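You operate a simulated robot arm through the tools that you are given. There is no shell and no other tool. Be economical: measure what you need, move in short steps, check, and stop when the job is done.

You are at the controls of a simulated robot arm. One attempt, no reset.

JOB
Press the black seal plug into the bush on the seal press.
Fine: plug in its bore, yellow slide in, one push on the red ram, slide out; fingers clear of the die.
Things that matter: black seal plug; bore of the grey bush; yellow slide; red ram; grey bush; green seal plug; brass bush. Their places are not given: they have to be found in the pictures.

It is judged by the outcome, as a careful person would: the job done as asked, and still so three seconds after it is handed in. It fails if anything else is knocked over, pushed out of place, dropped, spilled or broken.

ROBOT AND FRAMES
A 7-joint arm with a two-finger parallel gripper, fixed in place. Base frame: the origin is at the foot of the arm, x ahead of it, y to its left, z up. Units: mm, degrees, N and s.
Its first joint turns from -66.0 to 66.0 degrees. Payload 1.57 kg.
The TCP is the grasp point between the finger pads, 30 mm short of the fingertips. In the tool frame z runs along the fingers and y along their closing line. The gripper opens to 110 mm. The fingers are 24 mm wide and 12 mm thick; the gripper's body (48 by 112 mm) begins 78 mm behind the TCP.
Orientation is that of the tool frame in the base frame, as a unit quaternion [x, y, z, w]. With the fingers straight down and closing along the base's y, the tool's x points along the base's -x, its y along +y and its z along -z.

CONTROLS
- The arm moves only by the tool arm_command. Its argument "moves" is a list of rows, each a list of 3 entries, a list of its own where there are three numbers: the turn, a rotation vector about the tool's x, y, z in units of 120 degrees (1.0 is 120 degrees), then the shift along the tool's x, y, z in units of 300 mm (1.0 is 300 mm), then the opening, from 0 (shut) to 1 (fully open). In form: [[[ax, ay, az], [x, y, z], grip], ...]. A call has 1 to 12 rows; each row is the pose to reach, as a shift and turn from the pose commanded when the call began, along the tool's axes at that moment. A call with a number of a shift or a turn outside -1 to 1 is refused whole. A row lasts 0.2 s, in which the tool goes at most 50 mm and 8.6 degrees; a call with a longer step from one row to the next is refused whole, and so is a gripper value outside its range. A pose out of reach is approached as far as the arm can. The call stops where the force on the tool passes 90 N (or 10 N more than at its start, if that is more) or the arm is blocked; 0.2 s more then pass. The fingers move at their own pace (about 108 mm/s each) and stop on an object; they squeeze with about 23 N. The grip force told is the motor's: it shows also when the fingers shut on nothing. Time passes only in rows, and 0.2 s behind the last, so rows that repeat a pose let the fingers close. The reply holds the time, the measured pose of the TCP, the force on the tool along the base axes, the opening and the grip force, in the units named above and with some noise.
- Cameras (640 x 400 px; columns grow to the right, rows downward): "scene" is fixed at [141.4, -373.7, 1412.7]; the picture's right is [0.93, -0.36, 0.00], its down [-0.17, -0.45, -0.88] and it looks along [0.32, 0.82, -0.48] (base axes); focal length 313 px, centre (320, 200). "wrist" rides on the gripper at [-36, 0, -80] in the tool frame; the picture's right is [0.00, -1.00, 0.00], its down [0.97, 0.00, -0.24] and it looks along [0.24, 0.00, 0.97] (tool axes); focal length 218 px, centre (320, 200).
- capture(camera): a new picture of that camera. No time passes.
- locate(camera, pixels): for up to 12 pixels [column, row] of the newest picture of that camera ("zoom" is the newest enlarged one), the place [x, y, z] in the base frame of the surface seen there, good to about 2 mm. No time passes.
- enlarge(camera, box): a new picture of the part [left, top, right, bottom] of that camera's present view, enlarged. No time passes.
- finish_job(): hands the job in; it is judged then, once.

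Keep the steps short. Do not move on a guess: measure, check each grasp and each placing, and mend mistakes. In all there are 80 turns and 54 pictures (those below and enlarged ones count). Leave the gripper open and the arm clear of the work at the hand-in unless told otherwise, and finish with a single line.

The tools are called after "Call:" as a command line: name --argument value ..., lists and objects as JSON in quotes. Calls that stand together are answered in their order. arm_command: Moves the arm, as the interface text tells. Its arguments: {"type":"object","properties":{"moves":{"type":"array"}},"required":["moves"]} The other tools are called the same way: capture (camera) takes a picture; locate (camera, pixels) gives the place of the surface under pixels of a picture; enlarge (camera, box) takes an enlarged picture of a part of a camera's view; finish_job () hands the job in.

At the start:

```text
t: 0.0
eef_pos: [392.1, 121.1, 1210.3]
orientation: [0.0, 1.0, 0.0, 0.0]
wrist_force: [0.7, -0.2, 0.0]
finger_gap: 110.3
grasp_force: 0.1
```

scene: 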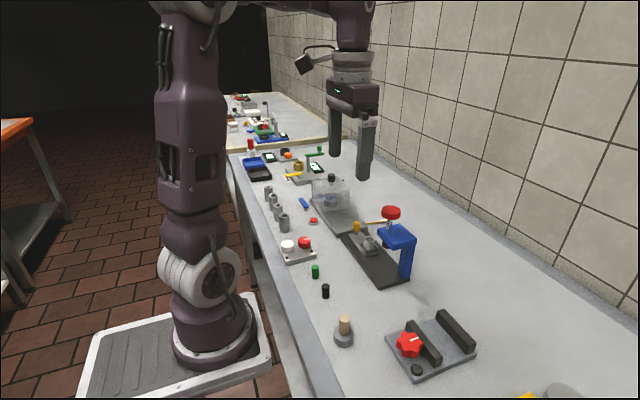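
wrist: 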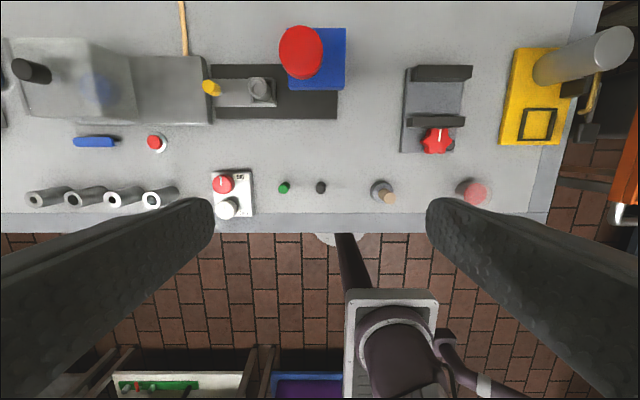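

I see the press (blue frame, red ram, yellow-knobbed slide) near scene pixel (385,245) and the plugs near (325,290) and (315,271). I'll enlarge both views to inspect them.

Call:
enlarge --camera "scene" --box '[280, 190, 440, 310]'

Call:
enlarge --camera "wrist" --box '[190, 20, 370, 220]'

Call:
locate --camera "wrist" --pixels '[[320, 187], [283, 188], [262, 84], [258, 92], [212, 88], [300, 52], [335, 60], [230, 92], [320, 108], [157, 142], [320, 205]]'

```text
3.33 times, centred on (360, 250) of scene
```

zoom: 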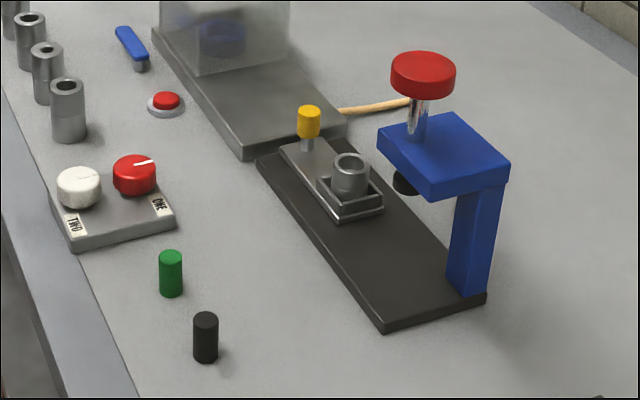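

```text
2.00 times, centred on (280, 120) of wrist
```

zoom: 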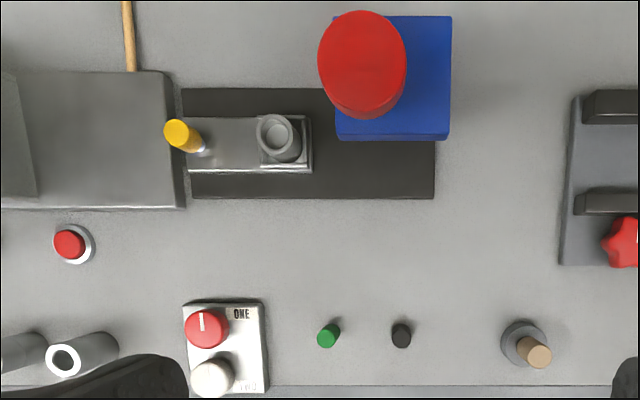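

```text
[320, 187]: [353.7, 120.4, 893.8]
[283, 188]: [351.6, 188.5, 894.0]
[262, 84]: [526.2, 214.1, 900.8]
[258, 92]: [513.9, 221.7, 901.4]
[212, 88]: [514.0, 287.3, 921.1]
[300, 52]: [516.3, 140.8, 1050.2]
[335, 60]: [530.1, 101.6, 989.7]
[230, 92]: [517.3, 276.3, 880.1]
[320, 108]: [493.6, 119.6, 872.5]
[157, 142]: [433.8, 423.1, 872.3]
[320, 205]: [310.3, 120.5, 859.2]
```

The wrist readings put the bench at z≈860, not 220. I'll cross-check with the scene camera, on the press, the plugs and the bench.

Call:
locate --camera "scene" --pixels '[[325, 286], [325, 292], [315, 267], [367, 239], [367, 243], [357, 224], [391, 210], [398, 235], [350, 290], [381, 236], [405, 262], [210, 360]]'

Call:
enlarge --camera "scene" --box '[335, 205, 415, 265]'

Call:
enlarge --camera "wrist" --box '[190, 50, 290, 130]'

```text
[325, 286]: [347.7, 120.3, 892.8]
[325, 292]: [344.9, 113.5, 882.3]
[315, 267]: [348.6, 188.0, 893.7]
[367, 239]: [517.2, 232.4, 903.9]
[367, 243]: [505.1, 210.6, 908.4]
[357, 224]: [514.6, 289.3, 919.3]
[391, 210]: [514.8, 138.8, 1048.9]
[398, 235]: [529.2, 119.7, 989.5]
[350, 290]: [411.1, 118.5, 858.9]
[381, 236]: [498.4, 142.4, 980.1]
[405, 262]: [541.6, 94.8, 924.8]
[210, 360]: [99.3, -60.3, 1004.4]
```

```text
6.67 times, centred on (375, 235) of scene
```

zoom: 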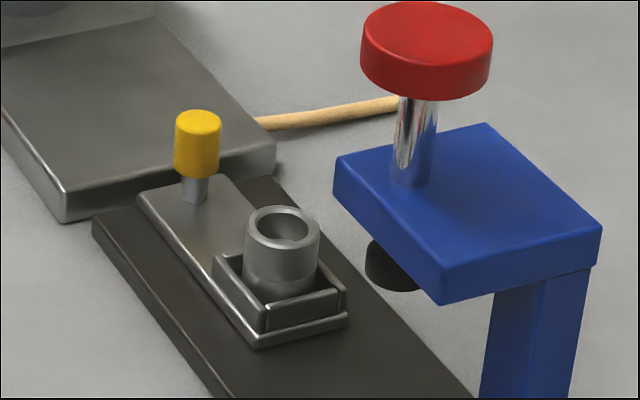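

```text
5.00 times, centred on (240, 90) of wrist
```

zoom: 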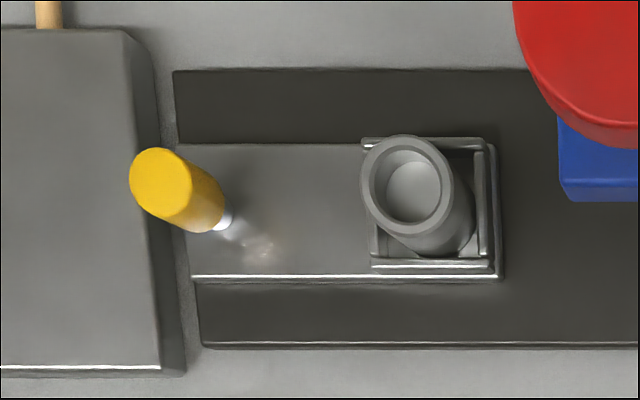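

Both cameras agree: the bench is at z≈860. The grey bush sits in a nest on the slide, near zoom pixel (406,187). Next I'll measure its rim, its bore, the knob and the nest.

Call:
locate --camera "zoom" --pixels '[[367, 185], [445, 192], [405, 141], [407, 230], [415, 190], [160, 175], [195, 215], [300, 210], [494, 200], [430, 264], [340, 310], [420, 300]]'

Call:
enlarge --camera "wrist" --box '[270, 165, 340, 210]'

```text
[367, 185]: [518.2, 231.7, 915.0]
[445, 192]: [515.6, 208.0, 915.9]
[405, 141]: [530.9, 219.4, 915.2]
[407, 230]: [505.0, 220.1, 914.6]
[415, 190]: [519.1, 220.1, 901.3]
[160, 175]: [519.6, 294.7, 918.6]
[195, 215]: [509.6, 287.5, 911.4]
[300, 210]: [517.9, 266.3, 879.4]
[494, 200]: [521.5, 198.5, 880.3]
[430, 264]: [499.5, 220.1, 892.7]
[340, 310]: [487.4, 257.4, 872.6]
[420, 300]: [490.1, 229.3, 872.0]
```

```text
8.89 times, centred on (305, 188) of wrist
```

zoom: 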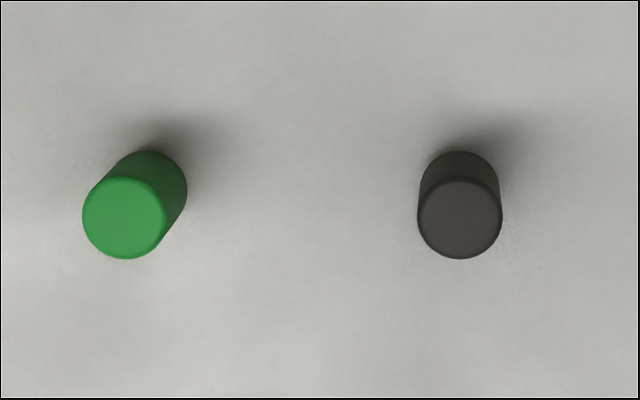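

The bush rim is at z 915, centred near (518,220), with the bore floor at about 901. Now I'll measure both plugs' tops exactly, from the zoom and the scene.

Call:
locate --camera "zoom" --pixels '[[461, 219], [422, 219], [498, 219], [461, 185], [461, 252], [461, 168], [125, 218]]'

Call:
locate --camera "wrist" --pixels '[[345, 40], [318, 85], [345, 85], [290, 95], [185, 60], [150, 110], [110, 60], [110, 100], [100, 45], [32, 72], [300, 30], [300, 75]]'

```text
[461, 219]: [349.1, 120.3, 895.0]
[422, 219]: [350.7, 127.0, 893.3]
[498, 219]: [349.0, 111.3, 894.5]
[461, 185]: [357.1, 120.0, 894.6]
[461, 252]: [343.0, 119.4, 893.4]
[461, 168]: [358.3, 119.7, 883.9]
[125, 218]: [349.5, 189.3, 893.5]
```

```text
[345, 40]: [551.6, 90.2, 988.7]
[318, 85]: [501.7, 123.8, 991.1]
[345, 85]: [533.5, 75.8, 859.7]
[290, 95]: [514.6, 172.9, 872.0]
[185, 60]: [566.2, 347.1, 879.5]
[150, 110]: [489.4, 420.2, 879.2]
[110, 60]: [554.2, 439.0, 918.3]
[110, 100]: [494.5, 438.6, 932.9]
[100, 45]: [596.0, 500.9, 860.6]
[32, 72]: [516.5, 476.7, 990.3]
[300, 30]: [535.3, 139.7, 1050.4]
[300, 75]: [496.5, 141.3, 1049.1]
```

The black plug's centre is (350,119.5) with its top at 894, about 16 mm across. I'll descend to z≈960 above it, turning the tool 90° so the fingers close along x and the camera sits on the +y side.

Call:
arm_command --moves '[[[0, 0, -0.0682], [0.0128, -0.0005, 0.0758], 0.5], [[0, 0, -0.1364], [0.0255, -0.001, 0.1515], 0.5], [[0, 0, -0.2045], [0.0383, -0.0015, 0.2273], 0.5], [[0, 0, -0.2727], [0.051, -0.0019, 0.303], 0.5], [[0, 0, -0.3409], [0.0638, -0.0024, 0.3788], 0.5], [[0, 0, -0.4091], [0.0765, -0.0029, 0.4545], 0.5], [[0, 0, -0.4773], [0.0893, -0.0034, 0.5303], 0.5], [[0, 0, -0.5455], [0.102, -0.0039, 0.6061], 0.5], [[0, 0, -0.6136], [0.1148, -0.0043, 0.6818], 0.5], [[0, 0, -0.6818], [0.1275, -0.0048, 0.7576], 0.5], [[0, 0, -0.75], [0.1403, -0.0053, 0.8333], 0.5], [[0, 0, -0.75], [0.1403, -0.0053, 0.8333], 0.5]]'

Call:
capture --camera "wrist"

```text
t: 2.6
eef_pos: [349.9, 119.2, 959.8]
orientation: [0.708, -0.707, 0.0, 0.0]
wrist_force: [0.2, -0.3, 0.1]
finger_gap: 54.8
grasp_force: 0.0
```

```text
46 pictures are left
```

wrist: 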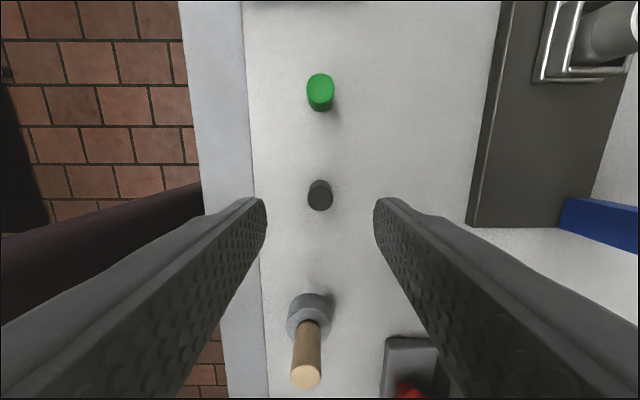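

The turn is done, and the tool's x is now base −y and its y is base −x. Before grasping, I'll test with an empty gripper whether the bush at radius 563 can be reached, staying at z 990.

Call:
arm_command --moves '[[[0, 0, 0], [-0.0667, -0.112, -0.1], 0.5], [[0, 0, 0], [-0.1333, -0.224, -0.1], 0.5], [[0, 0, 0], [-0.2, -0.336, -0.1], 0.5], [[0, 0, 0], [-0.267, -0.448, -0.1], 0.5], [[0, 0, 0], [-0.335, -0.56, -0.1], 0.5], [[0, 0, 0], [-0.335, -0.56, -0.1], 0.5]]'

Call:
capture --camera "wrist"

```text
t: 4.0
eef_pos: [518.6, 221.2, 990.3]
orientation: [-0.707, 0.708, 0.0, -0.001]
wrist_force: [-0.6, 0.0, -0.5]
finger_gap: 54.9
grasp_force: 0.1
```

```text
45 pictures are left
```

wrist: 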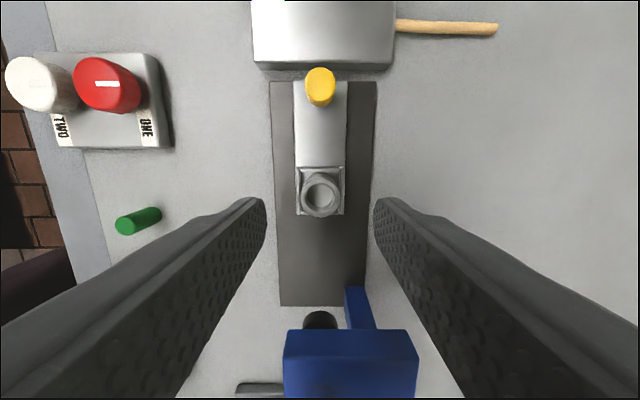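

It's within reach. From this closer view I'll zoom in and measure the bush, the ram foot and the knob.

Call:
enlarge --camera "wrist" --box '[280, 160, 360, 220]'

Call:
locate --camera "wrist" --pixels '[[320, 313], [320, 324], [305, 322], [335, 322], [320, 75], [310, 80], [331, 80], [350, 330], [350, 345], [320, 100], [320, 66]]'

Call:
locate --camera "zoom" --pixels '[[320, 260], [320, 210], [320, 330], [240, 260], [400, 260], [260, 260], [350, 260], [190, 290], [340, 400]]'

```text
6.67 times, centred on (320, 190) of wrist
```

zoom: 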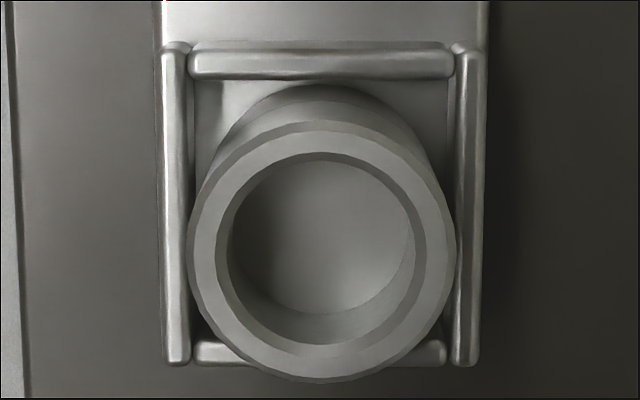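

```text
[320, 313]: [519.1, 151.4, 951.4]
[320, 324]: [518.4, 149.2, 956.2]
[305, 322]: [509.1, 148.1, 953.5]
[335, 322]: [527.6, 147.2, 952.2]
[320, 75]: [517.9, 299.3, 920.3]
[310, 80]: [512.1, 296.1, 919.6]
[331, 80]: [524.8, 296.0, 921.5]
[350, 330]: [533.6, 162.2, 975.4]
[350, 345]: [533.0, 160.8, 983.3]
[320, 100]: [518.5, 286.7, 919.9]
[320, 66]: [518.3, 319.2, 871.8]
```

```text
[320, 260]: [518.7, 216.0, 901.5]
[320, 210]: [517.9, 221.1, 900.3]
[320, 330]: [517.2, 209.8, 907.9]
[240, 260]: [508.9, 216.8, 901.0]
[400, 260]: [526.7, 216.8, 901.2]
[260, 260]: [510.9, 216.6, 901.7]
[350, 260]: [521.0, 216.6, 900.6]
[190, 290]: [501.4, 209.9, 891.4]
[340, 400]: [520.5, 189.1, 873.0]
```

The ram foot is at z≈951, so the plug (top at about 935 once in) will pass under it. I make the rim centre about (518.8,220.5). Next I'll go back above the plug at z 960.

Call:
arm_command --moves '[[[0, 0, 0], [0.0678, 0.1124, 0], 0.5], [[0, 0, 0], [0.1356, 0.2248, 0], 0.5], [[0, 0, 0], [0.2034, 0.3372, 0.03], 0.5], [[0, 0, 0], [0.2712, 0.4496, 0.06], 0.5], [[0, 0, 0], [0.339, 0.562, 0.1], 0.5], [[0, 0, 0], [0.339, 0.562, 0.1], 0.5]]'

Call:
enlarge --camera "wrist" --box '[280, 160, 360, 220]'

Call:
locate --camera "zoom" --pixels '[[320, 260], [320, 230], [320, 300], [320, 180]]'

```text
t: 5.4
eef_pos: [348.0, 120.9, 960.2]
orientation: [0.707, -0.707, 0.0, 0.0]
wrist_force: [-0.5, 0.7, 0.0]
finger_gap: 55.0
grasp_force: 0.1
```

```text
6.67 times, centred on (320, 190) of wrist
```

zoom: 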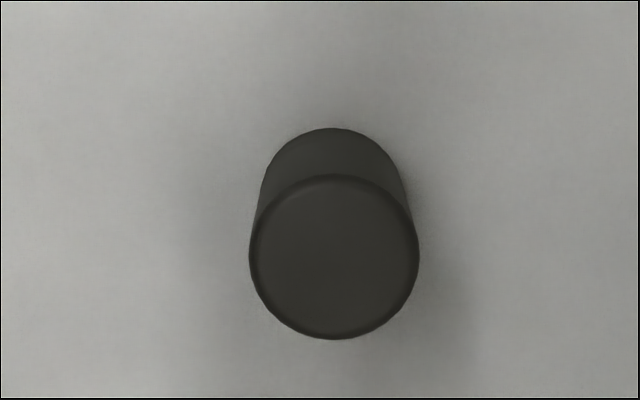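

```text
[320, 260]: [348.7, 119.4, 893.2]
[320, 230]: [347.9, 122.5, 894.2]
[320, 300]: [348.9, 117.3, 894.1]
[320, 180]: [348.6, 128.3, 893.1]
```

The black plug's top is at zoom (334,257), so about +1.4 mm in x and +0.9 mm in y from the tool. I'll shift by that, lower to z≈911 so the fingertips take the top 13 mm, and close.

Call:
arm_command --moves '[[[0, 0, 0], [-0.003, -0.0047, 0.06], 0.5], [[0, 0, 0], [-0.003, -0.0047, 0.12], 0.5], [[0, 0, 0], [-0.003, -0.0047, 0.1633], 0.5], [[0, 0, 0], [-0.003, -0.0047, 0.1633], 0.3], [[0, 0, 0], [-0.003, -0.0047, 0.1633], 0.0], [[0, 0, 0], [-0.003, -0.0047, 0.1633], 0.0], [[0, 0, 0], [-0.003, -0.0047, 0.1633], 0.0]]'

Call:
capture --camera "wrist"

```text
t: 7.0
eef_pos: [351.4, 120.2, 910.5]
orientation: [-0.707, 0.707, -0.001, 0.0]
wrist_force: [-0.3, -0.1, -0.2]
finger_gap: 14.5
grasp_force: 23.0
```

```text
42 pictures are left
```

wrist: 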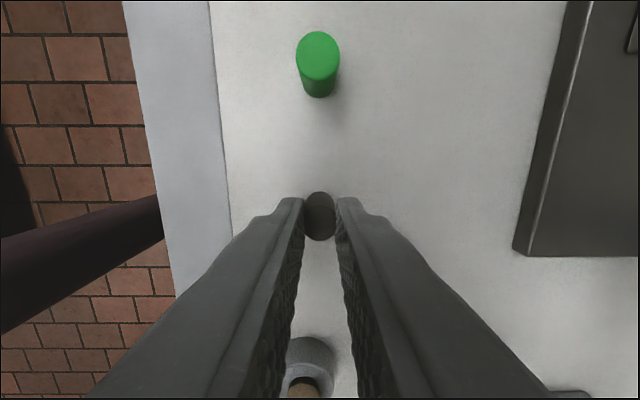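

The plug is held (gap 14.5, 23 N). I'll lift it straight up, carry it over the bush at z≈990, and look.

Call:
arm_command --moves '[[[0, 0, 0], [0, 0, -0.1325], 0], [[0, 0, 0], [0, 0, -0.265], 0], [[0, 0, 0], [-0.0668, -0.1118, -0.265], 0], [[0, 0, 0], [-0.1336, -0.2236, -0.265], 0], [[0, 0, 0], [-0.2004, -0.3354, -0.265], 0], [[0, 0, 0], [-0.2672, -0.4472, -0.265], 0], [[0, 0, 0], [-0.334, -0.559, -0.265], 0], [[0, 0, 0], [-0.334, -0.559, -0.265], 0], [[0, 0, 0], [-0.334, -0.559, -0.265], 0]]'

Call:
enlarge --camera "wrist" --box '[270, 160, 370, 240]'

Call:
enlarge --camera "scene" --box '[335, 205, 415, 265]'

```text
t: 9.0
eef_pos: [519.2, 219.9, 992.2]
orientation: [-0.707, 0.707, 0.0, 0.0]
wrist_force: [0.3, 0.2, 0.5]
finger_gap: 14.3
grasp_force: 22.9
```

```text
5.00 times, centred on (320, 200) of wrist
```

zoom: 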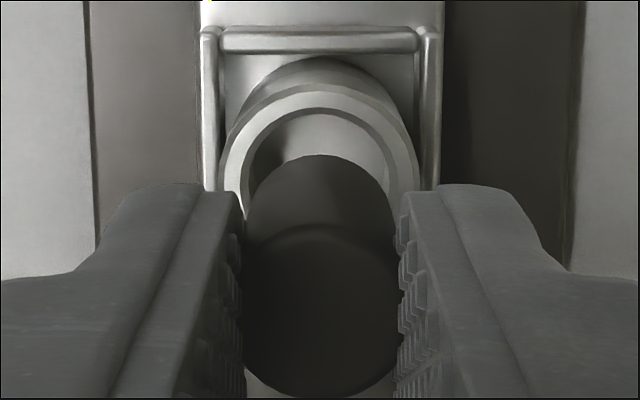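

```text
6.67 times, centred on (375, 235) of scene
```

zoom: 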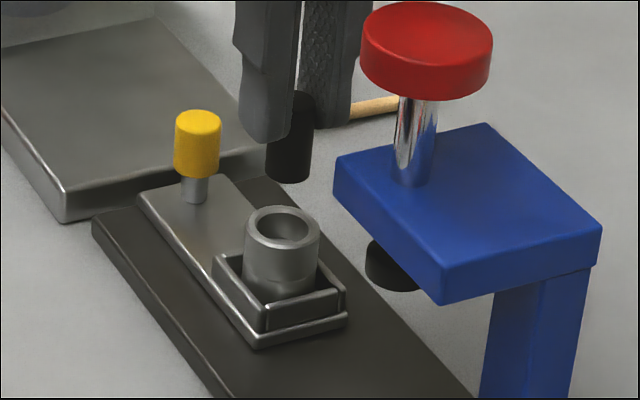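

In x they line up (plug centre col about 320, rim about 319). In y the plug is about 1.2 mm too far +y. I'll correct that and lower it 32 mm, just into the mouth.

Call:
arm_command --moves '[[[0, 0, 0], [0.004, 0, 0.03], 0], [[0, 0, 0], [0.004, 0, 0.06], 0], [[0, 0, 0], [0.004, 0, 0.085], 0], [[0, 0, 0], [0.004, 0, 0.107], 0], [[0, 0, 0], [0.004, 0, 0.107], 0]]'

Call:
enlarge --camera "scene" --box '[335, 205, 415, 265]'

Call:
enlarge --camera "wrist" --box '[270, 160, 370, 240]'

```text
t: 10.2
eef_pos: [518.3, 218.9, 958.1]
orientation: [-0.707, 0.707, 0.0, 0.0]
wrist_force: [0.1, 0.1, 0.0]
finger_gap: 14.4
grasp_force: 23.1
```

```text
6.67 times, centred on (375, 235) of scene
```

zoom: 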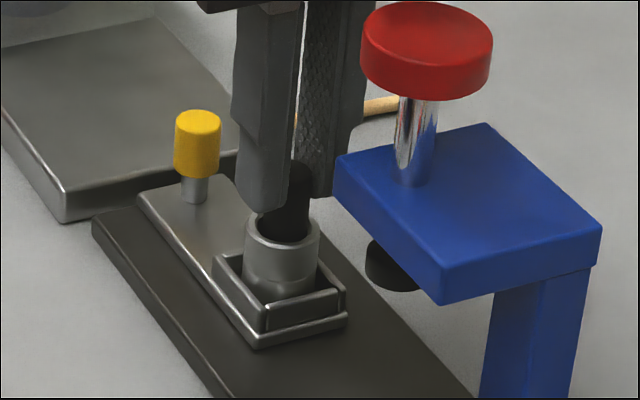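

```text
5.00 times, centred on (320, 200) of wrist
```

zoom: 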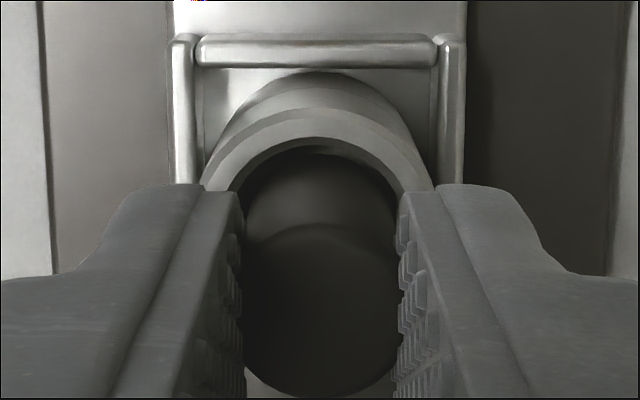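

The plug has entered the mouth with no force on the tool. I'll lower it 5 mm more in small steps and watch for contact.

Call:
arm_command --moves '[[[0, 0, 0], [0, 0, 0.006], 0], [[0, 0, 0], [0, 0, 0.012], 0], [[0, 0, 0], [0, 0, 0.0175], 0], [[0, 0, 0], [0, 0, 0.0175], 0]]'

Call:
enlarge --camera "scene" --box '[335, 205, 415, 265]'

```text
t: 11.2
eef_pos: [518.1, 217.7, 952.9]
orientation: [0.708, -0.707, 0.0, 0.0]
wrist_force: [-0.1, 0.8, 0.0]
finger_gap: 14.5
grasp_force: 23.2
```

```text
6.67 times, centred on (375, 235) of scene
```

zoom: 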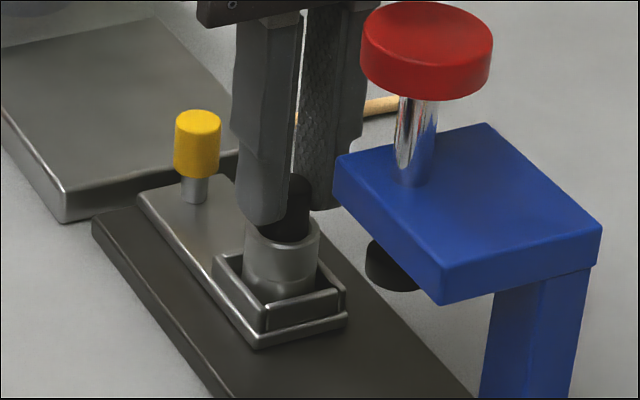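

Still no contact, and the plug is about 12 mm in. I'll lower 2 mm more and then open the fingers.

Call:
arm_command --moves '[[[0, 0, 0], [0, 0, 0.004], 0], [[0, 0, 0], [0, 0, 0.007], 0], [[0, 0, 0], [0, 0, 0.007], 0], [[0, 0, 0], [0, 0, 0.007], 0.25], [[0, 0, 0], [0, 0, 0.007], 0.4], [[0, 0, 0], [0, 0, 0.007], 0.4], [[0, 0, 0], [0, 0, -0.06], 0.4], [[0, 0, 0], [0, 0, -0.15], 0.4], [[0, 0, 0], [0, 0, -0.15], 0.4]]'

Call:
enlarge --camera "scene" --box '[335, 205, 415, 265]'

Call:
enlarge --camera "wrist" --box '[270, 160, 370, 240]'

```text
t: 13.2
eef_pos: [518.6, 218.5, 998.9]
orientation: [-0.707, 0.707, 0.0, 0.0]
wrist_force: [1.1, 1.0, -0.8]
finger_gap: 44.0
grasp_force: 0.1
```

```text
6.67 times, centred on (375, 235) of scene
```

zoom: 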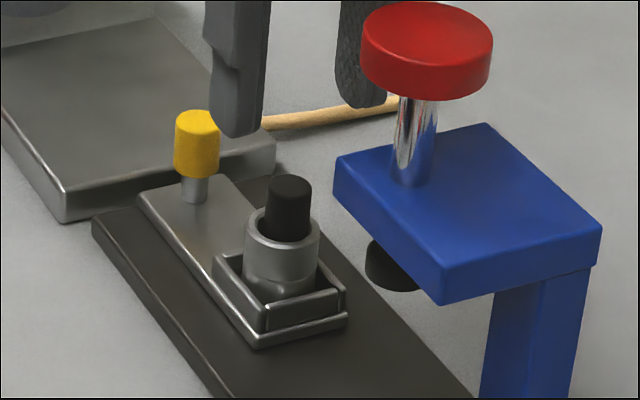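

```text
5.00 times, centred on (320, 200) of wrist
```

zoom: 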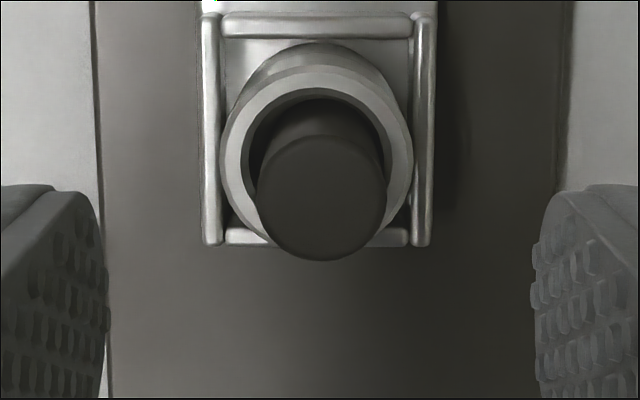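

The plug stands upright in the bore. I'll check its top height and fix the knob position.

Call:
locate --camera "zoom" --pixels '[[320, 200], [320, 250], [320, 150], [235, 170]]'

Call:
capture --camera "wrist"

Call:
locate --camera "wrist" --pixels '[[320, 75], [320, 85], [320, 95], [308, 82], [332, 82], [320, 105], [320, 50]]'

```text
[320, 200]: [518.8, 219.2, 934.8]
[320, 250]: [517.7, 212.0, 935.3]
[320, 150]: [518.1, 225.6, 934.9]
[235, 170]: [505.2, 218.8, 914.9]
```

```text
34 pictures are left
```

wrist: 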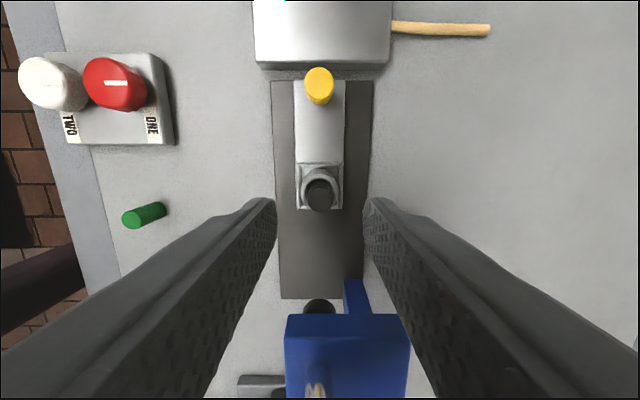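

```text
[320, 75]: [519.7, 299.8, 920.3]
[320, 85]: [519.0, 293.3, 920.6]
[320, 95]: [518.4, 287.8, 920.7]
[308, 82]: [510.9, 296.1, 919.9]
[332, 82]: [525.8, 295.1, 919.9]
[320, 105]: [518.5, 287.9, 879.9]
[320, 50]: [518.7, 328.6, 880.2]
```

The plug is seated with its top at 935. The knob centre is (518.4,294), z about 900–920. I'll move over it, lower to TCP z 917, and close on it along x.

Call:
arm_command --moves '[[[0, 0, 0], [-0.126, 0, 0], 0.4], [[0, 0, 0], [-0.252, 0, 0], 0.4], [[0, 0, 0], [-0.252, 0, 0.1], 0.4], [[0, 0, 0], [-0.252, 0, 0.2], 0.4], [[0, 0, 0], [-0.252, 0, 0.273], 0.4], [[0, 0, 0], [-0.252, 0, 0.273], 0.4], [[0, 0, 0], [-0.252, 0, 0.273], 0.0], [[0, 0, 0], [-0.252, 0, 0.273], 0.0], [[0, 0, 0], [-0.252, 0, 0.273], 0.0]]'

Call:
enlarge --camera "scene" --box '[335, 205, 415, 265]'

```text
t: 15.2
eef_pos: [518.7, 294.3, 915.7]
orientation: [-0.707, 0.707, 0.001, -0.001]
wrist_force: [-2.2, -0.4, -5.4]
finger_gap: 19.2
grasp_force: 33.2
```

```text
6.67 times, centred on (375, 235) of scene
```

zoom: 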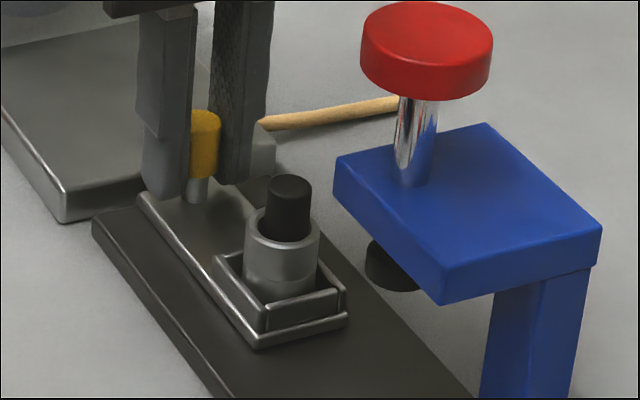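

I have the knob. Now I'll move the slide in gently toward −y, 60 mm first.

Call:
arm_command --moves '[[[0, 0, 0], [0.01, 0, 0], 0], [[0, 0, 0], [0.03, 0, 0], 0], [[0, 0, 0], [0.05, 0, 0], 0], [[0, 0, 0], [0.07, 0, 0], 0], [[0, 0, 0], [0.09, 0, 0], 0], [[0, 0, 0], [0.11, 0, 0], 0], [[0, 0, 0], [0.13, 0, 0], 0], [[0, 0, 0], [0.15, 0, 0], 0], [[0, 0, 0], [0.17, 0, 0], 0], [[0, 0, 0], [0.19, 0, 0], 0], [[0, 0, 0], [0.2, 0, 0], 0]]'

Call:
enlarge --camera "scene" --box '[335, 205, 415, 265]'

```text
t: 17.6
eef_pos: [517.4, 233.7, 915.0]
orientation: [-0.707, 0.707, 0.001, -0.002]
wrist_force: [-17.8, 1.4, -20.1]
finger_gap: 19.5
grasp_force: 33.4
```

```text
6.67 times, centred on (375, 235) of scene
```

zoom: 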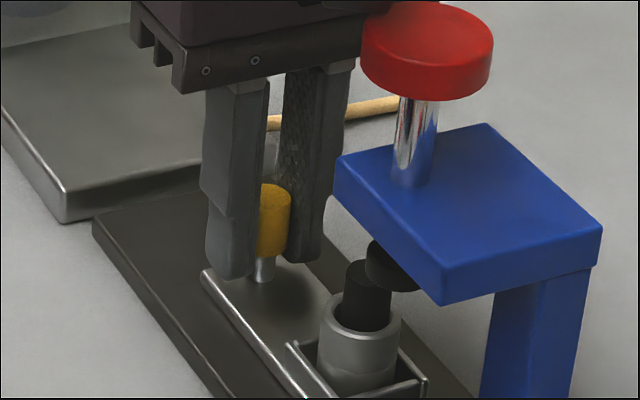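

The slide follows well and the plug is passing under the foot. I'll continue 18 mm, easing the command slightly in x and z to relieve the side force.

Call:
arm_command --moves '[[[0, 0, 0], [0.01, 0.003, 0.003], 0], [[0, 0, 0], [0.02, 0.004, 0.004], 0], [[0, 0, 0], [0.03, 0.004, 0.004], 0], [[0, 0, 0], [0.04, 0.004, 0.004], 0], [[0, 0, 0], [0.05, 0.004, 0.004], 0], [[0, 0, 0], [0.06, 0.004, 0.004], 0], [[0, 0, 0], [0.06, 0.004, 0.004], 0]]'

Call:
enlarge --camera "scene" --box '[335, 205, 415, 265]'

```text
t: 19.2
eef_pos: [518.2, 215.8, 916.4]
orientation: [0.707, -0.707, 0.0, -0.001]
wrist_force: [-2.9, -0.2, 15.6]
finger_gap: 19.8
grasp_force: 33.3
```

```text
6.67 times, centred on (375, 235) of scene
```

zoom: 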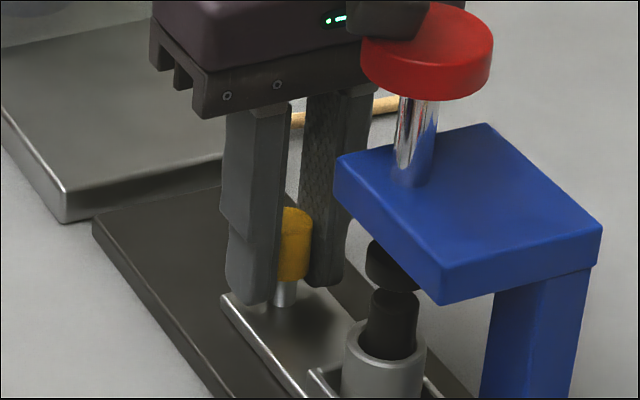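

The plug's outline looks odd near zoom (390,320), so I'll enlarge that before continuing.

Call:
enlarge --camera "scene" --box '[368, 228, 408, 258]'

Call:
locate --camera "zoom" --pixels '[[300, 250], [300, 180], [300, 140], [300, 100], [250, 340], [200, 280], [380, 280]]'

```text
13.33 times, centred on (388, 243) of scene
```

zoom: 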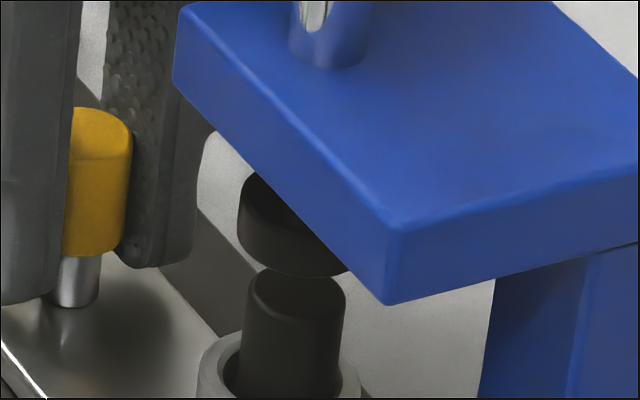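

```text
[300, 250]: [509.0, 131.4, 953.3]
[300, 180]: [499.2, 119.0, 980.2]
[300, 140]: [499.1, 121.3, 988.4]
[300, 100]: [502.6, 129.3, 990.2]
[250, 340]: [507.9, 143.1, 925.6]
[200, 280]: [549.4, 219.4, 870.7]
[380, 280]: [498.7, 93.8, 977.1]
```

The plug is upright and under the foot. I'll ease further in small steps to find the slide's stop.

Call:
arm_command --moves '[[[0, 0, 0], [0.004, 0, -0.002], 0], [[0, 0, 0], [0.008, 0, -0.002], 0], [[0, 0, 0], [0.012, 0, -0.002], 0], [[0, 0, 0], [0.012, 0, -0.002], 0]]'

Call:
enlarge --camera "scene" --box '[350, 215, 410, 260]'

Call:
enlarge --camera "wrist" --box '[250, 160, 390, 260]'

```text
t: 20.2
eef_pos: [517.8, 214.0, 916.0]
orientation: [0.708, -0.706, 0.0, -0.002]
wrist_force: [7.6, 16.5, 9.9]
finger_gap: 19.6
grasp_force: 33.7
```

```text
8.89 times, centred on (380, 238) of scene
```

zoom: 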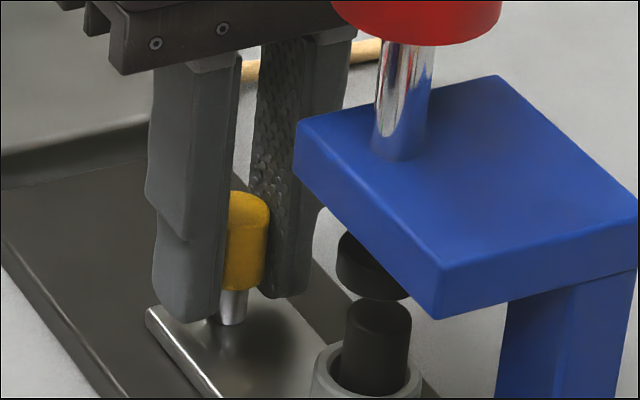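

```text
4.00 times, centred on (320, 210) of wrist
```

zoom: 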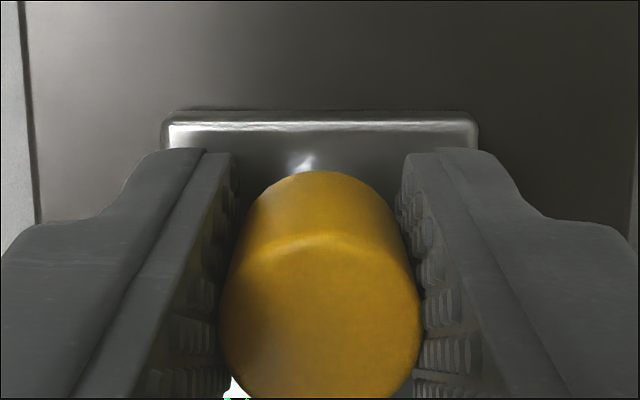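

The y force rose to 16.5 N after 80 mm of travel, so the slide is at its stop. I'll open, rise straight up, and look.

Call:
arm_command --moves '[[[0, 0, 0], [-0.003, 0, 0], 0.1], [[0, 0, 0], [-0.003, 0, 0], 0.35], [[0, 0, 0], [-0.003, 0, 0], 0.35], [[0, 0, 0], [-0.003, 0, -0.1], 0.35], [[0, 0, 0], [-0.003, 0, -0.25], 0.35], [[0, 0, 0], [-0.003, 0, -0.4], 0.35], [[0, 0, 0], [-0.003, 0, -0.55], 0.35], [[0, 0, 0], [-0.003, 0, -0.7], 0.35], [[0, 0, 0], [-0.003, 0, -0.7], 0]]'

Call:
enlarge --camera "scene" --box '[335, 195, 425, 265]'

Call:
capture --camera "wrist"

```text
t: 22.2
eef_pos: [517.8, 213.5, 1127.2]
orientation: [0.707, -0.707, 0.001, 0.0]
wrist_force: [-0.2, -0.5, 0.0]
finger_gap: 0.0
grasp_force: 21.5
```

```text
5.71 times, centred on (380, 230) of scene
```

zoom: 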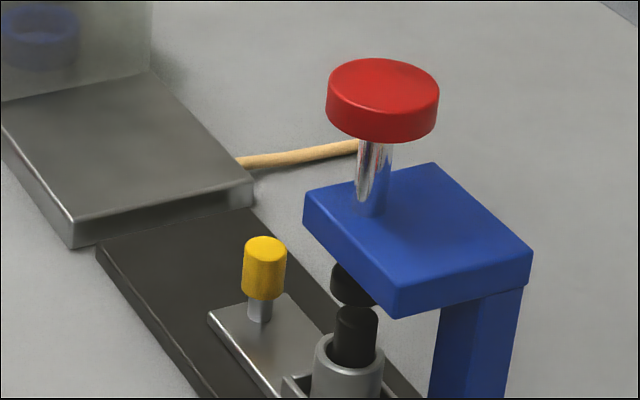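

```text
26 pictures are left
```

wrist: 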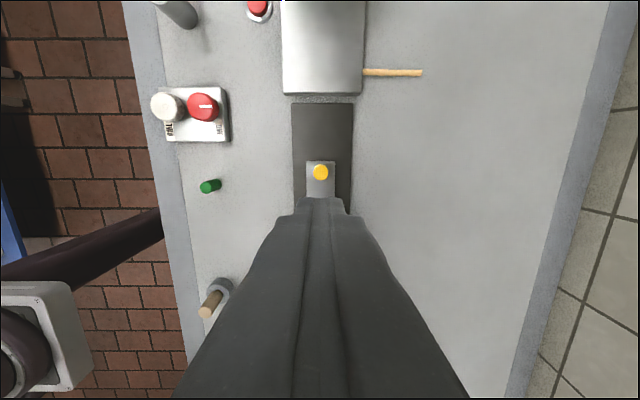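

The slide is in and the plug stands under the foot. Next I'll measure the ram's top edges to get its centre, and compare the plug with the foot.

Call:
locate --camera "zoom" --pixels '[[383, 86], [332, 86], [434, 90], [383, 62], [383, 110], [264, 248], [357, 318], [340, 280]]'

```text
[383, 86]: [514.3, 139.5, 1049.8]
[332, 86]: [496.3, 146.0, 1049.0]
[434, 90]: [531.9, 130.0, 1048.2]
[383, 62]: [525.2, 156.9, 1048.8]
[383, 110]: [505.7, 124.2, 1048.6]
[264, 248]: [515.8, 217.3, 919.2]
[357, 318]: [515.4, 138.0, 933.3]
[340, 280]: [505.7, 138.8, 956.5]
```

The ram's centre is about (517,140) with its top at 1049. I'll bring the closed fingers over it, tips about 8 mm above.

Call:
arm_command --moves '[[[0, 0, 0], [0.1, 0.003, 0], 0], [[0, 0, 0], [0.2, 0.003, 0], 0], [[0, 0, 0], [0.245, 0.003, 0], 0], [[0, 0, 0], [0.245, 0.003, 0.08], 0], [[0, 0, 0], [0.245, 0.003, 0.133], 0], [[0, 0, 0], [0.245, 0.003, 0.133], 0]]'

Call:
enlarge --camera "scene" --box '[335, 175, 435, 255]'

```text
t: 23.6
eef_pos: [517.2, 139.7, 1085.1]
orientation: [0.707, -0.707, 0.0, 0.0]
wrist_force: [0.3, 0.3, 0.4]
finger_gap: 0.2
grasp_force: 21.7
```

```text
5.00 times, centred on (385, 215) of scene
```

zoom: 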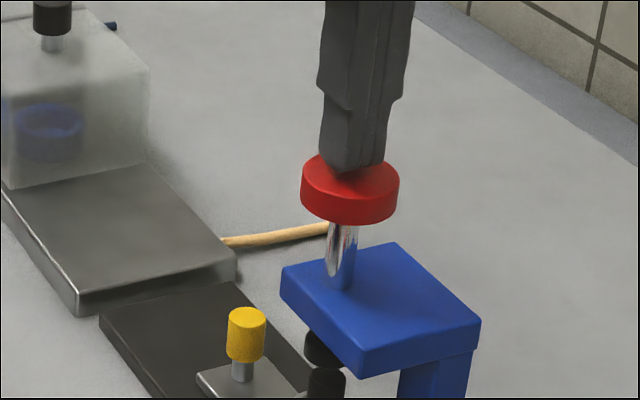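

The fingertips are centred above the red cap. Now one push: a steady descent in 4 mm rows until the force stop.

Call:
arm_command --moves '[[[0, 0, 0], [0, 0, 0.0133], 0], [[0, 0, 0], [0, 0, 0.0267], 0], [[0, 0, 0], [0, 0, 0.04], 0], [[0, 0, 0], [0, 0, 0.0533], 0], [[0, 0, 0], [0, 0, 0.0667], 0], [[0, 0, 0], [0, 0, 0.08], 0], [[0, 0, 0], [0, 0, 0.0933], 0], [[0, 0, 0], [0, 0, 0.1067], 0], [[0, 0, 0], [0, 0, 0.12], 0]]'

Call:
enlarge --camera "scene" --box '[340, 195, 420, 265]'

```text
t: 25.1
eef_pos: [516.5, 141.3, 1067.2]
orientation: [0.708, -0.706, 0.004, -0.005]
wrist_force: [-16.4, -4.5, 32.3]
finger_gap: 0.0
grasp_force: 21.5
stopped in row 7: the force on the tool passed its limit (the readings are from after the stop); the commanded pose is now the measured one
```

```text
5.71 times, centred on (380, 230) of scene
```

zoom: 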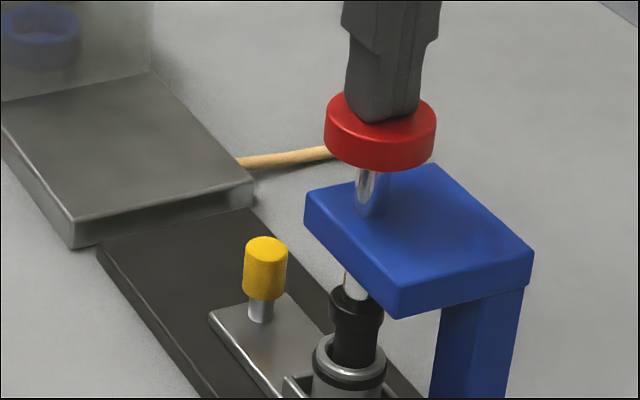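

The push stopped on force with the foot down on the plug. I'll look closely at the die before doing anything else.

Call:
enlarge --camera "scene" --box '[370, 232, 410, 267]'

Call:
locate --camera "zoom" --pixels '[[275, 130], [275, 200], [275, 290], [215, 330], [200, 280], [275, 360], [230, 240]]'

```text
11.43 times, centred on (390, 250) of scene
```

zoom: 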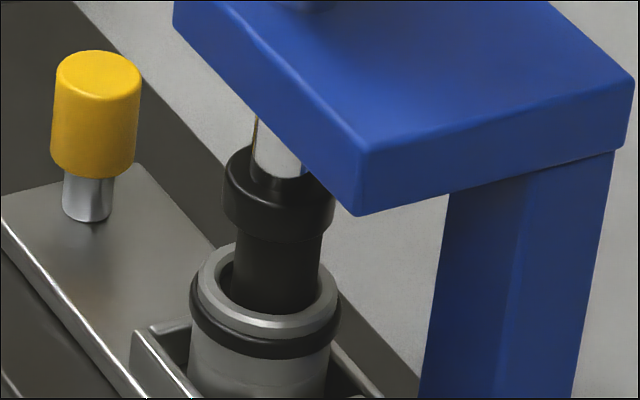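

```text
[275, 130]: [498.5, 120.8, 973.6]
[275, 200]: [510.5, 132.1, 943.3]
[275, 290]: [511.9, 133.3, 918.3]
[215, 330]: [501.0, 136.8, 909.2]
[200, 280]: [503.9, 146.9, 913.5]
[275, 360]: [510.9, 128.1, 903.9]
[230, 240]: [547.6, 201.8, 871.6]
```

A black seal ring has appeared around the bush at zoom (265,335). It wasn't there before the push, so the press stroke took. I won't push again; I'll raise the tool and check that the ram returns.

Call:
arm_command --moves '[[[0, 0, 0], [0, 0, -0.03], 0], [[0, 0, 0], [0, 0, -0.1], 0], [[0, 0, 0], [0, 0, -0.2], 0], [[0, 0, 0], [0, 0, -0.2], 0], [[0, 0, 0], [0, 0, -0.2], 0]]'

Call:
enlarge --camera "scene" --box '[335, 195, 425, 265]'

```text
t: 26.4
eef_pos: [519.1, 140.7, 1124.0]
orientation: [0.707, -0.707, 0.003, -0.004]
wrist_force: [-0.8, -0.9, 0.4]
finger_gap: 0.2
grasp_force: 21.5
```

```text
5.71 times, centred on (380, 230) of scene
```

zoom: 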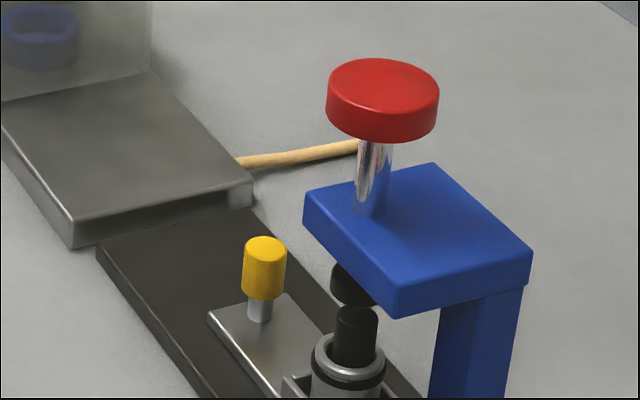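

The ram has sprung back up and the plug is upright with the ring on. I'll go back over the knob at (518,214), open, lower to z 916, and grip it.

Call:
arm_command --moves '[[[0, 0, 0], [-0.12, 0.003, 0], 0], [[0, 0, 0], [-0.244, 0.003, 0], 0.4], [[0, 0, 0], [-0.244, 0.003, 0.15], 0.4], [[0, 0, 0], [-0.244, 0.003, 0.3], 0.4], [[0, 0, 0], [-0.244, 0.003, 0.45], 0.4], [[0, 0, 0], [-0.244, 0.003, 0.58], 0.4], [[0, 0, 0], [-0.244, 0.003, 0.64], 0.4], [[0, 0, 0], [-0.244, 0.003, 0.69], 0.4], [[0, 0, 0], [-0.244, 0.003, 0.69], 0.4]]'

Call:
enlarge --camera "wrist" --box '[250, 150, 410, 250]'

```text
t: 28.4
eef_pos: [518.6, 215.0, 918.9]
orientation: [0.708, -0.706, 0.003, -0.004]
wrist_force: [0.9, -0.4, -0.8]
finger_gap: 44.0
grasp_force: 0.0
```

```text
4.00 times, centred on (330, 200) of wrist
```

zoom: 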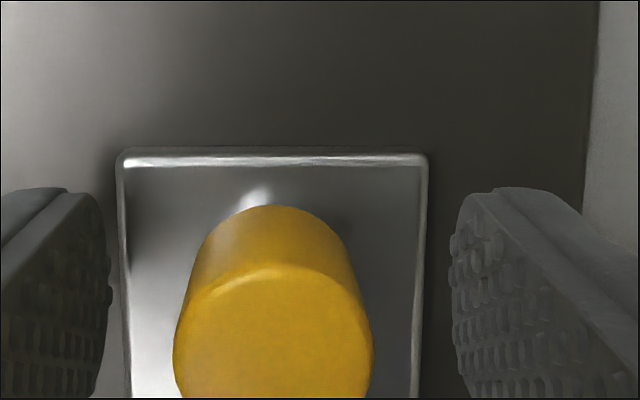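

The knob sits between the open fingers. I'll close and draw the slide out toward +y, gently, 60 mm first.

Call:
arm_command --moves '[[[0, 0, 0], [0, 0, 0.005], 0], [[0, 0, 0], [0, 0, 0.005], 0], [[0, 0, 0], [0, 0, 0.005], 0], [[0, 0, 0], [-0.01, 0, 0.005], 0], [[0, 0, 0], [-0.03, 0, 0.005], 0], [[0, 0, 0], [-0.055, 0, 0.005], 0], [[0, 0, 0], [-0.08, 0, 0.005], 0], [[0, 0, 0], [-0.105, 0, 0.005], 0], [[0, 0, 0], [-0.13, 0, 0.005], 0], [[0, 0, 0], [-0.155, 0, 0.005], 0], [[0, 0, 0], [-0.18, 0, 0.005], 0], [[0, 0, 0], [-0.2, 0, 0.005], 0]]'

Call:
enlarge --camera "scene" --box '[335, 205, 415, 265]'

```text
t: 30.9
eef_pos: [518.7, 273.9, 917.8]
orientation: [0.708, -0.706, 0.003, -0.004]
wrist_force: [-13.4, -0.9, 13.5]
finger_gap: 19.5
grasp_force: 33.3
```

```text
6.67 times, centred on (375, 235) of scene
```

zoom: 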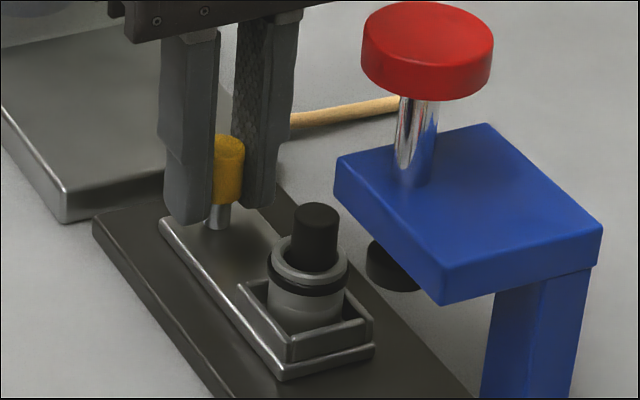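

The slide follows and the plug and ring are intact. I'll draw the last 20 mm or so to the stop in small steps.

Call:
arm_command --moves '[[[0, 0, 0], [-0.012, 0.002, 0], 0], [[0, 0, 0], [-0.027, 0.003, 0], 0], [[0, 0, 0], [-0.042, 0.003, 0], 0], [[0, 0, 0], [-0.054, 0.003, 0], 0], [[0, 0, 0], [-0.062, 0.003, 0], 0], [[0, 0, 0], [-0.069, 0.003, 0], 0], [[0, 0, 0], [-0.074, 0.003, 0], 0], [[0, 0, 0], [-0.074, 0.003, 0], 0]]'

Call:
enlarge --camera "scene" --box '[335, 205, 415, 265]'

```text
t: 32.8
eef_pos: [516.4, 294.9, 916.8]
orientation: [0.707, -0.707, 0.003, -0.004]
wrist_force: [-3.7, -12.0, 12.3]
finger_gap: 19.3
grasp_force: 33.8
```

```text
6.67 times, centred on (375, 235) of scene
```

zoom: 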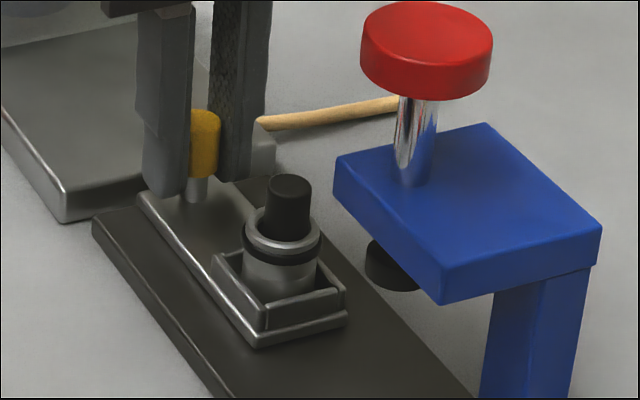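

The slide is back out against its stop (y 294.9, −12 N). I'll release, rise straight up clear, and do a last check.

Call:
arm_command --moves '[[[0, 0, 0], [0.003, 0, 0], 0.1], [[0, 0, 0], [0.003, 0, 0], 0.4], [[0, 0, 0], [0.003, 0, 0], 0.4], [[0, 0, 0], [0.003, 0, -0.1], 0.4], [[0, 0, 0], [0.003, 0, -0.25], 0.4], [[0, 0, 0], [0.003, 0, -0.4], 0.4], [[0, 0, 0], [0.003, 0, -0.55], 0.4], [[0, 0, 0], [0.003, 0, -0.7], 0.6], [[0, 0, 0], [0.003, 0, -0.85], 1], [[0, 0, 0], [0.003, 0, -0.85], 1]]'

Call:
capture --camera "scene"

Call:
enlarge --camera "scene" --box '[335, 205, 415, 265]'

Call:
locate --camera "zoom" --pixels '[[290, 186], [197, 118], [425, 30]]'

```text
t: 35.0
eef_pos: [512.4, 295.5, 1171.2]
orientation: [0.707, -0.707, 0.002, -0.004]
wrist_force: [-0.1, 0.4, -0.3]
finger_gap: 109.8
grasp_force: 0.0
```

```text
18 pictures are left
```

scene: 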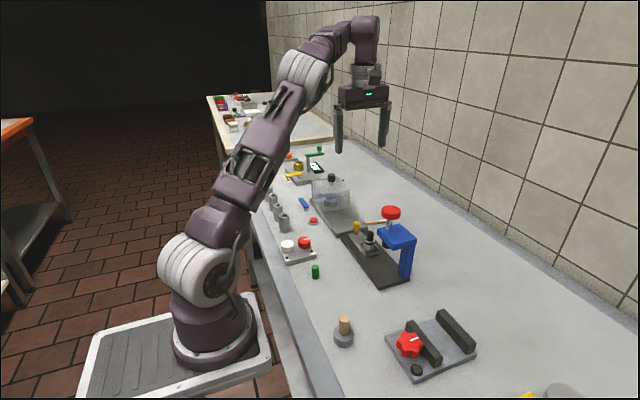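

```text
6.67 times, centred on (375, 235) of scene
```

zoom: 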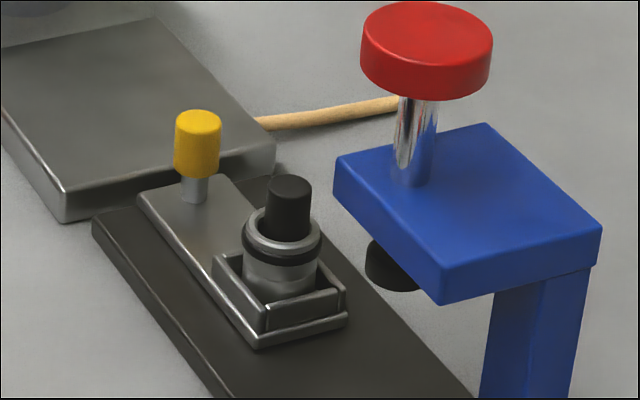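

```text
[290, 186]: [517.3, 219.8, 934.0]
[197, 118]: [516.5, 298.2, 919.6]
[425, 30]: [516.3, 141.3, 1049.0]
```

The plug is in the bush with the seal ring on, the slide is out, the ram is up and nothing else has moved. The gripper is open and clear, so I'm handing in.

Call:
finish_job

```text
The job is handed in.
```

The black seal plug is in the grey bush and was pressed with one push on the red ram; the slide is back out, the gripper is open and clear, and the job is handed in.
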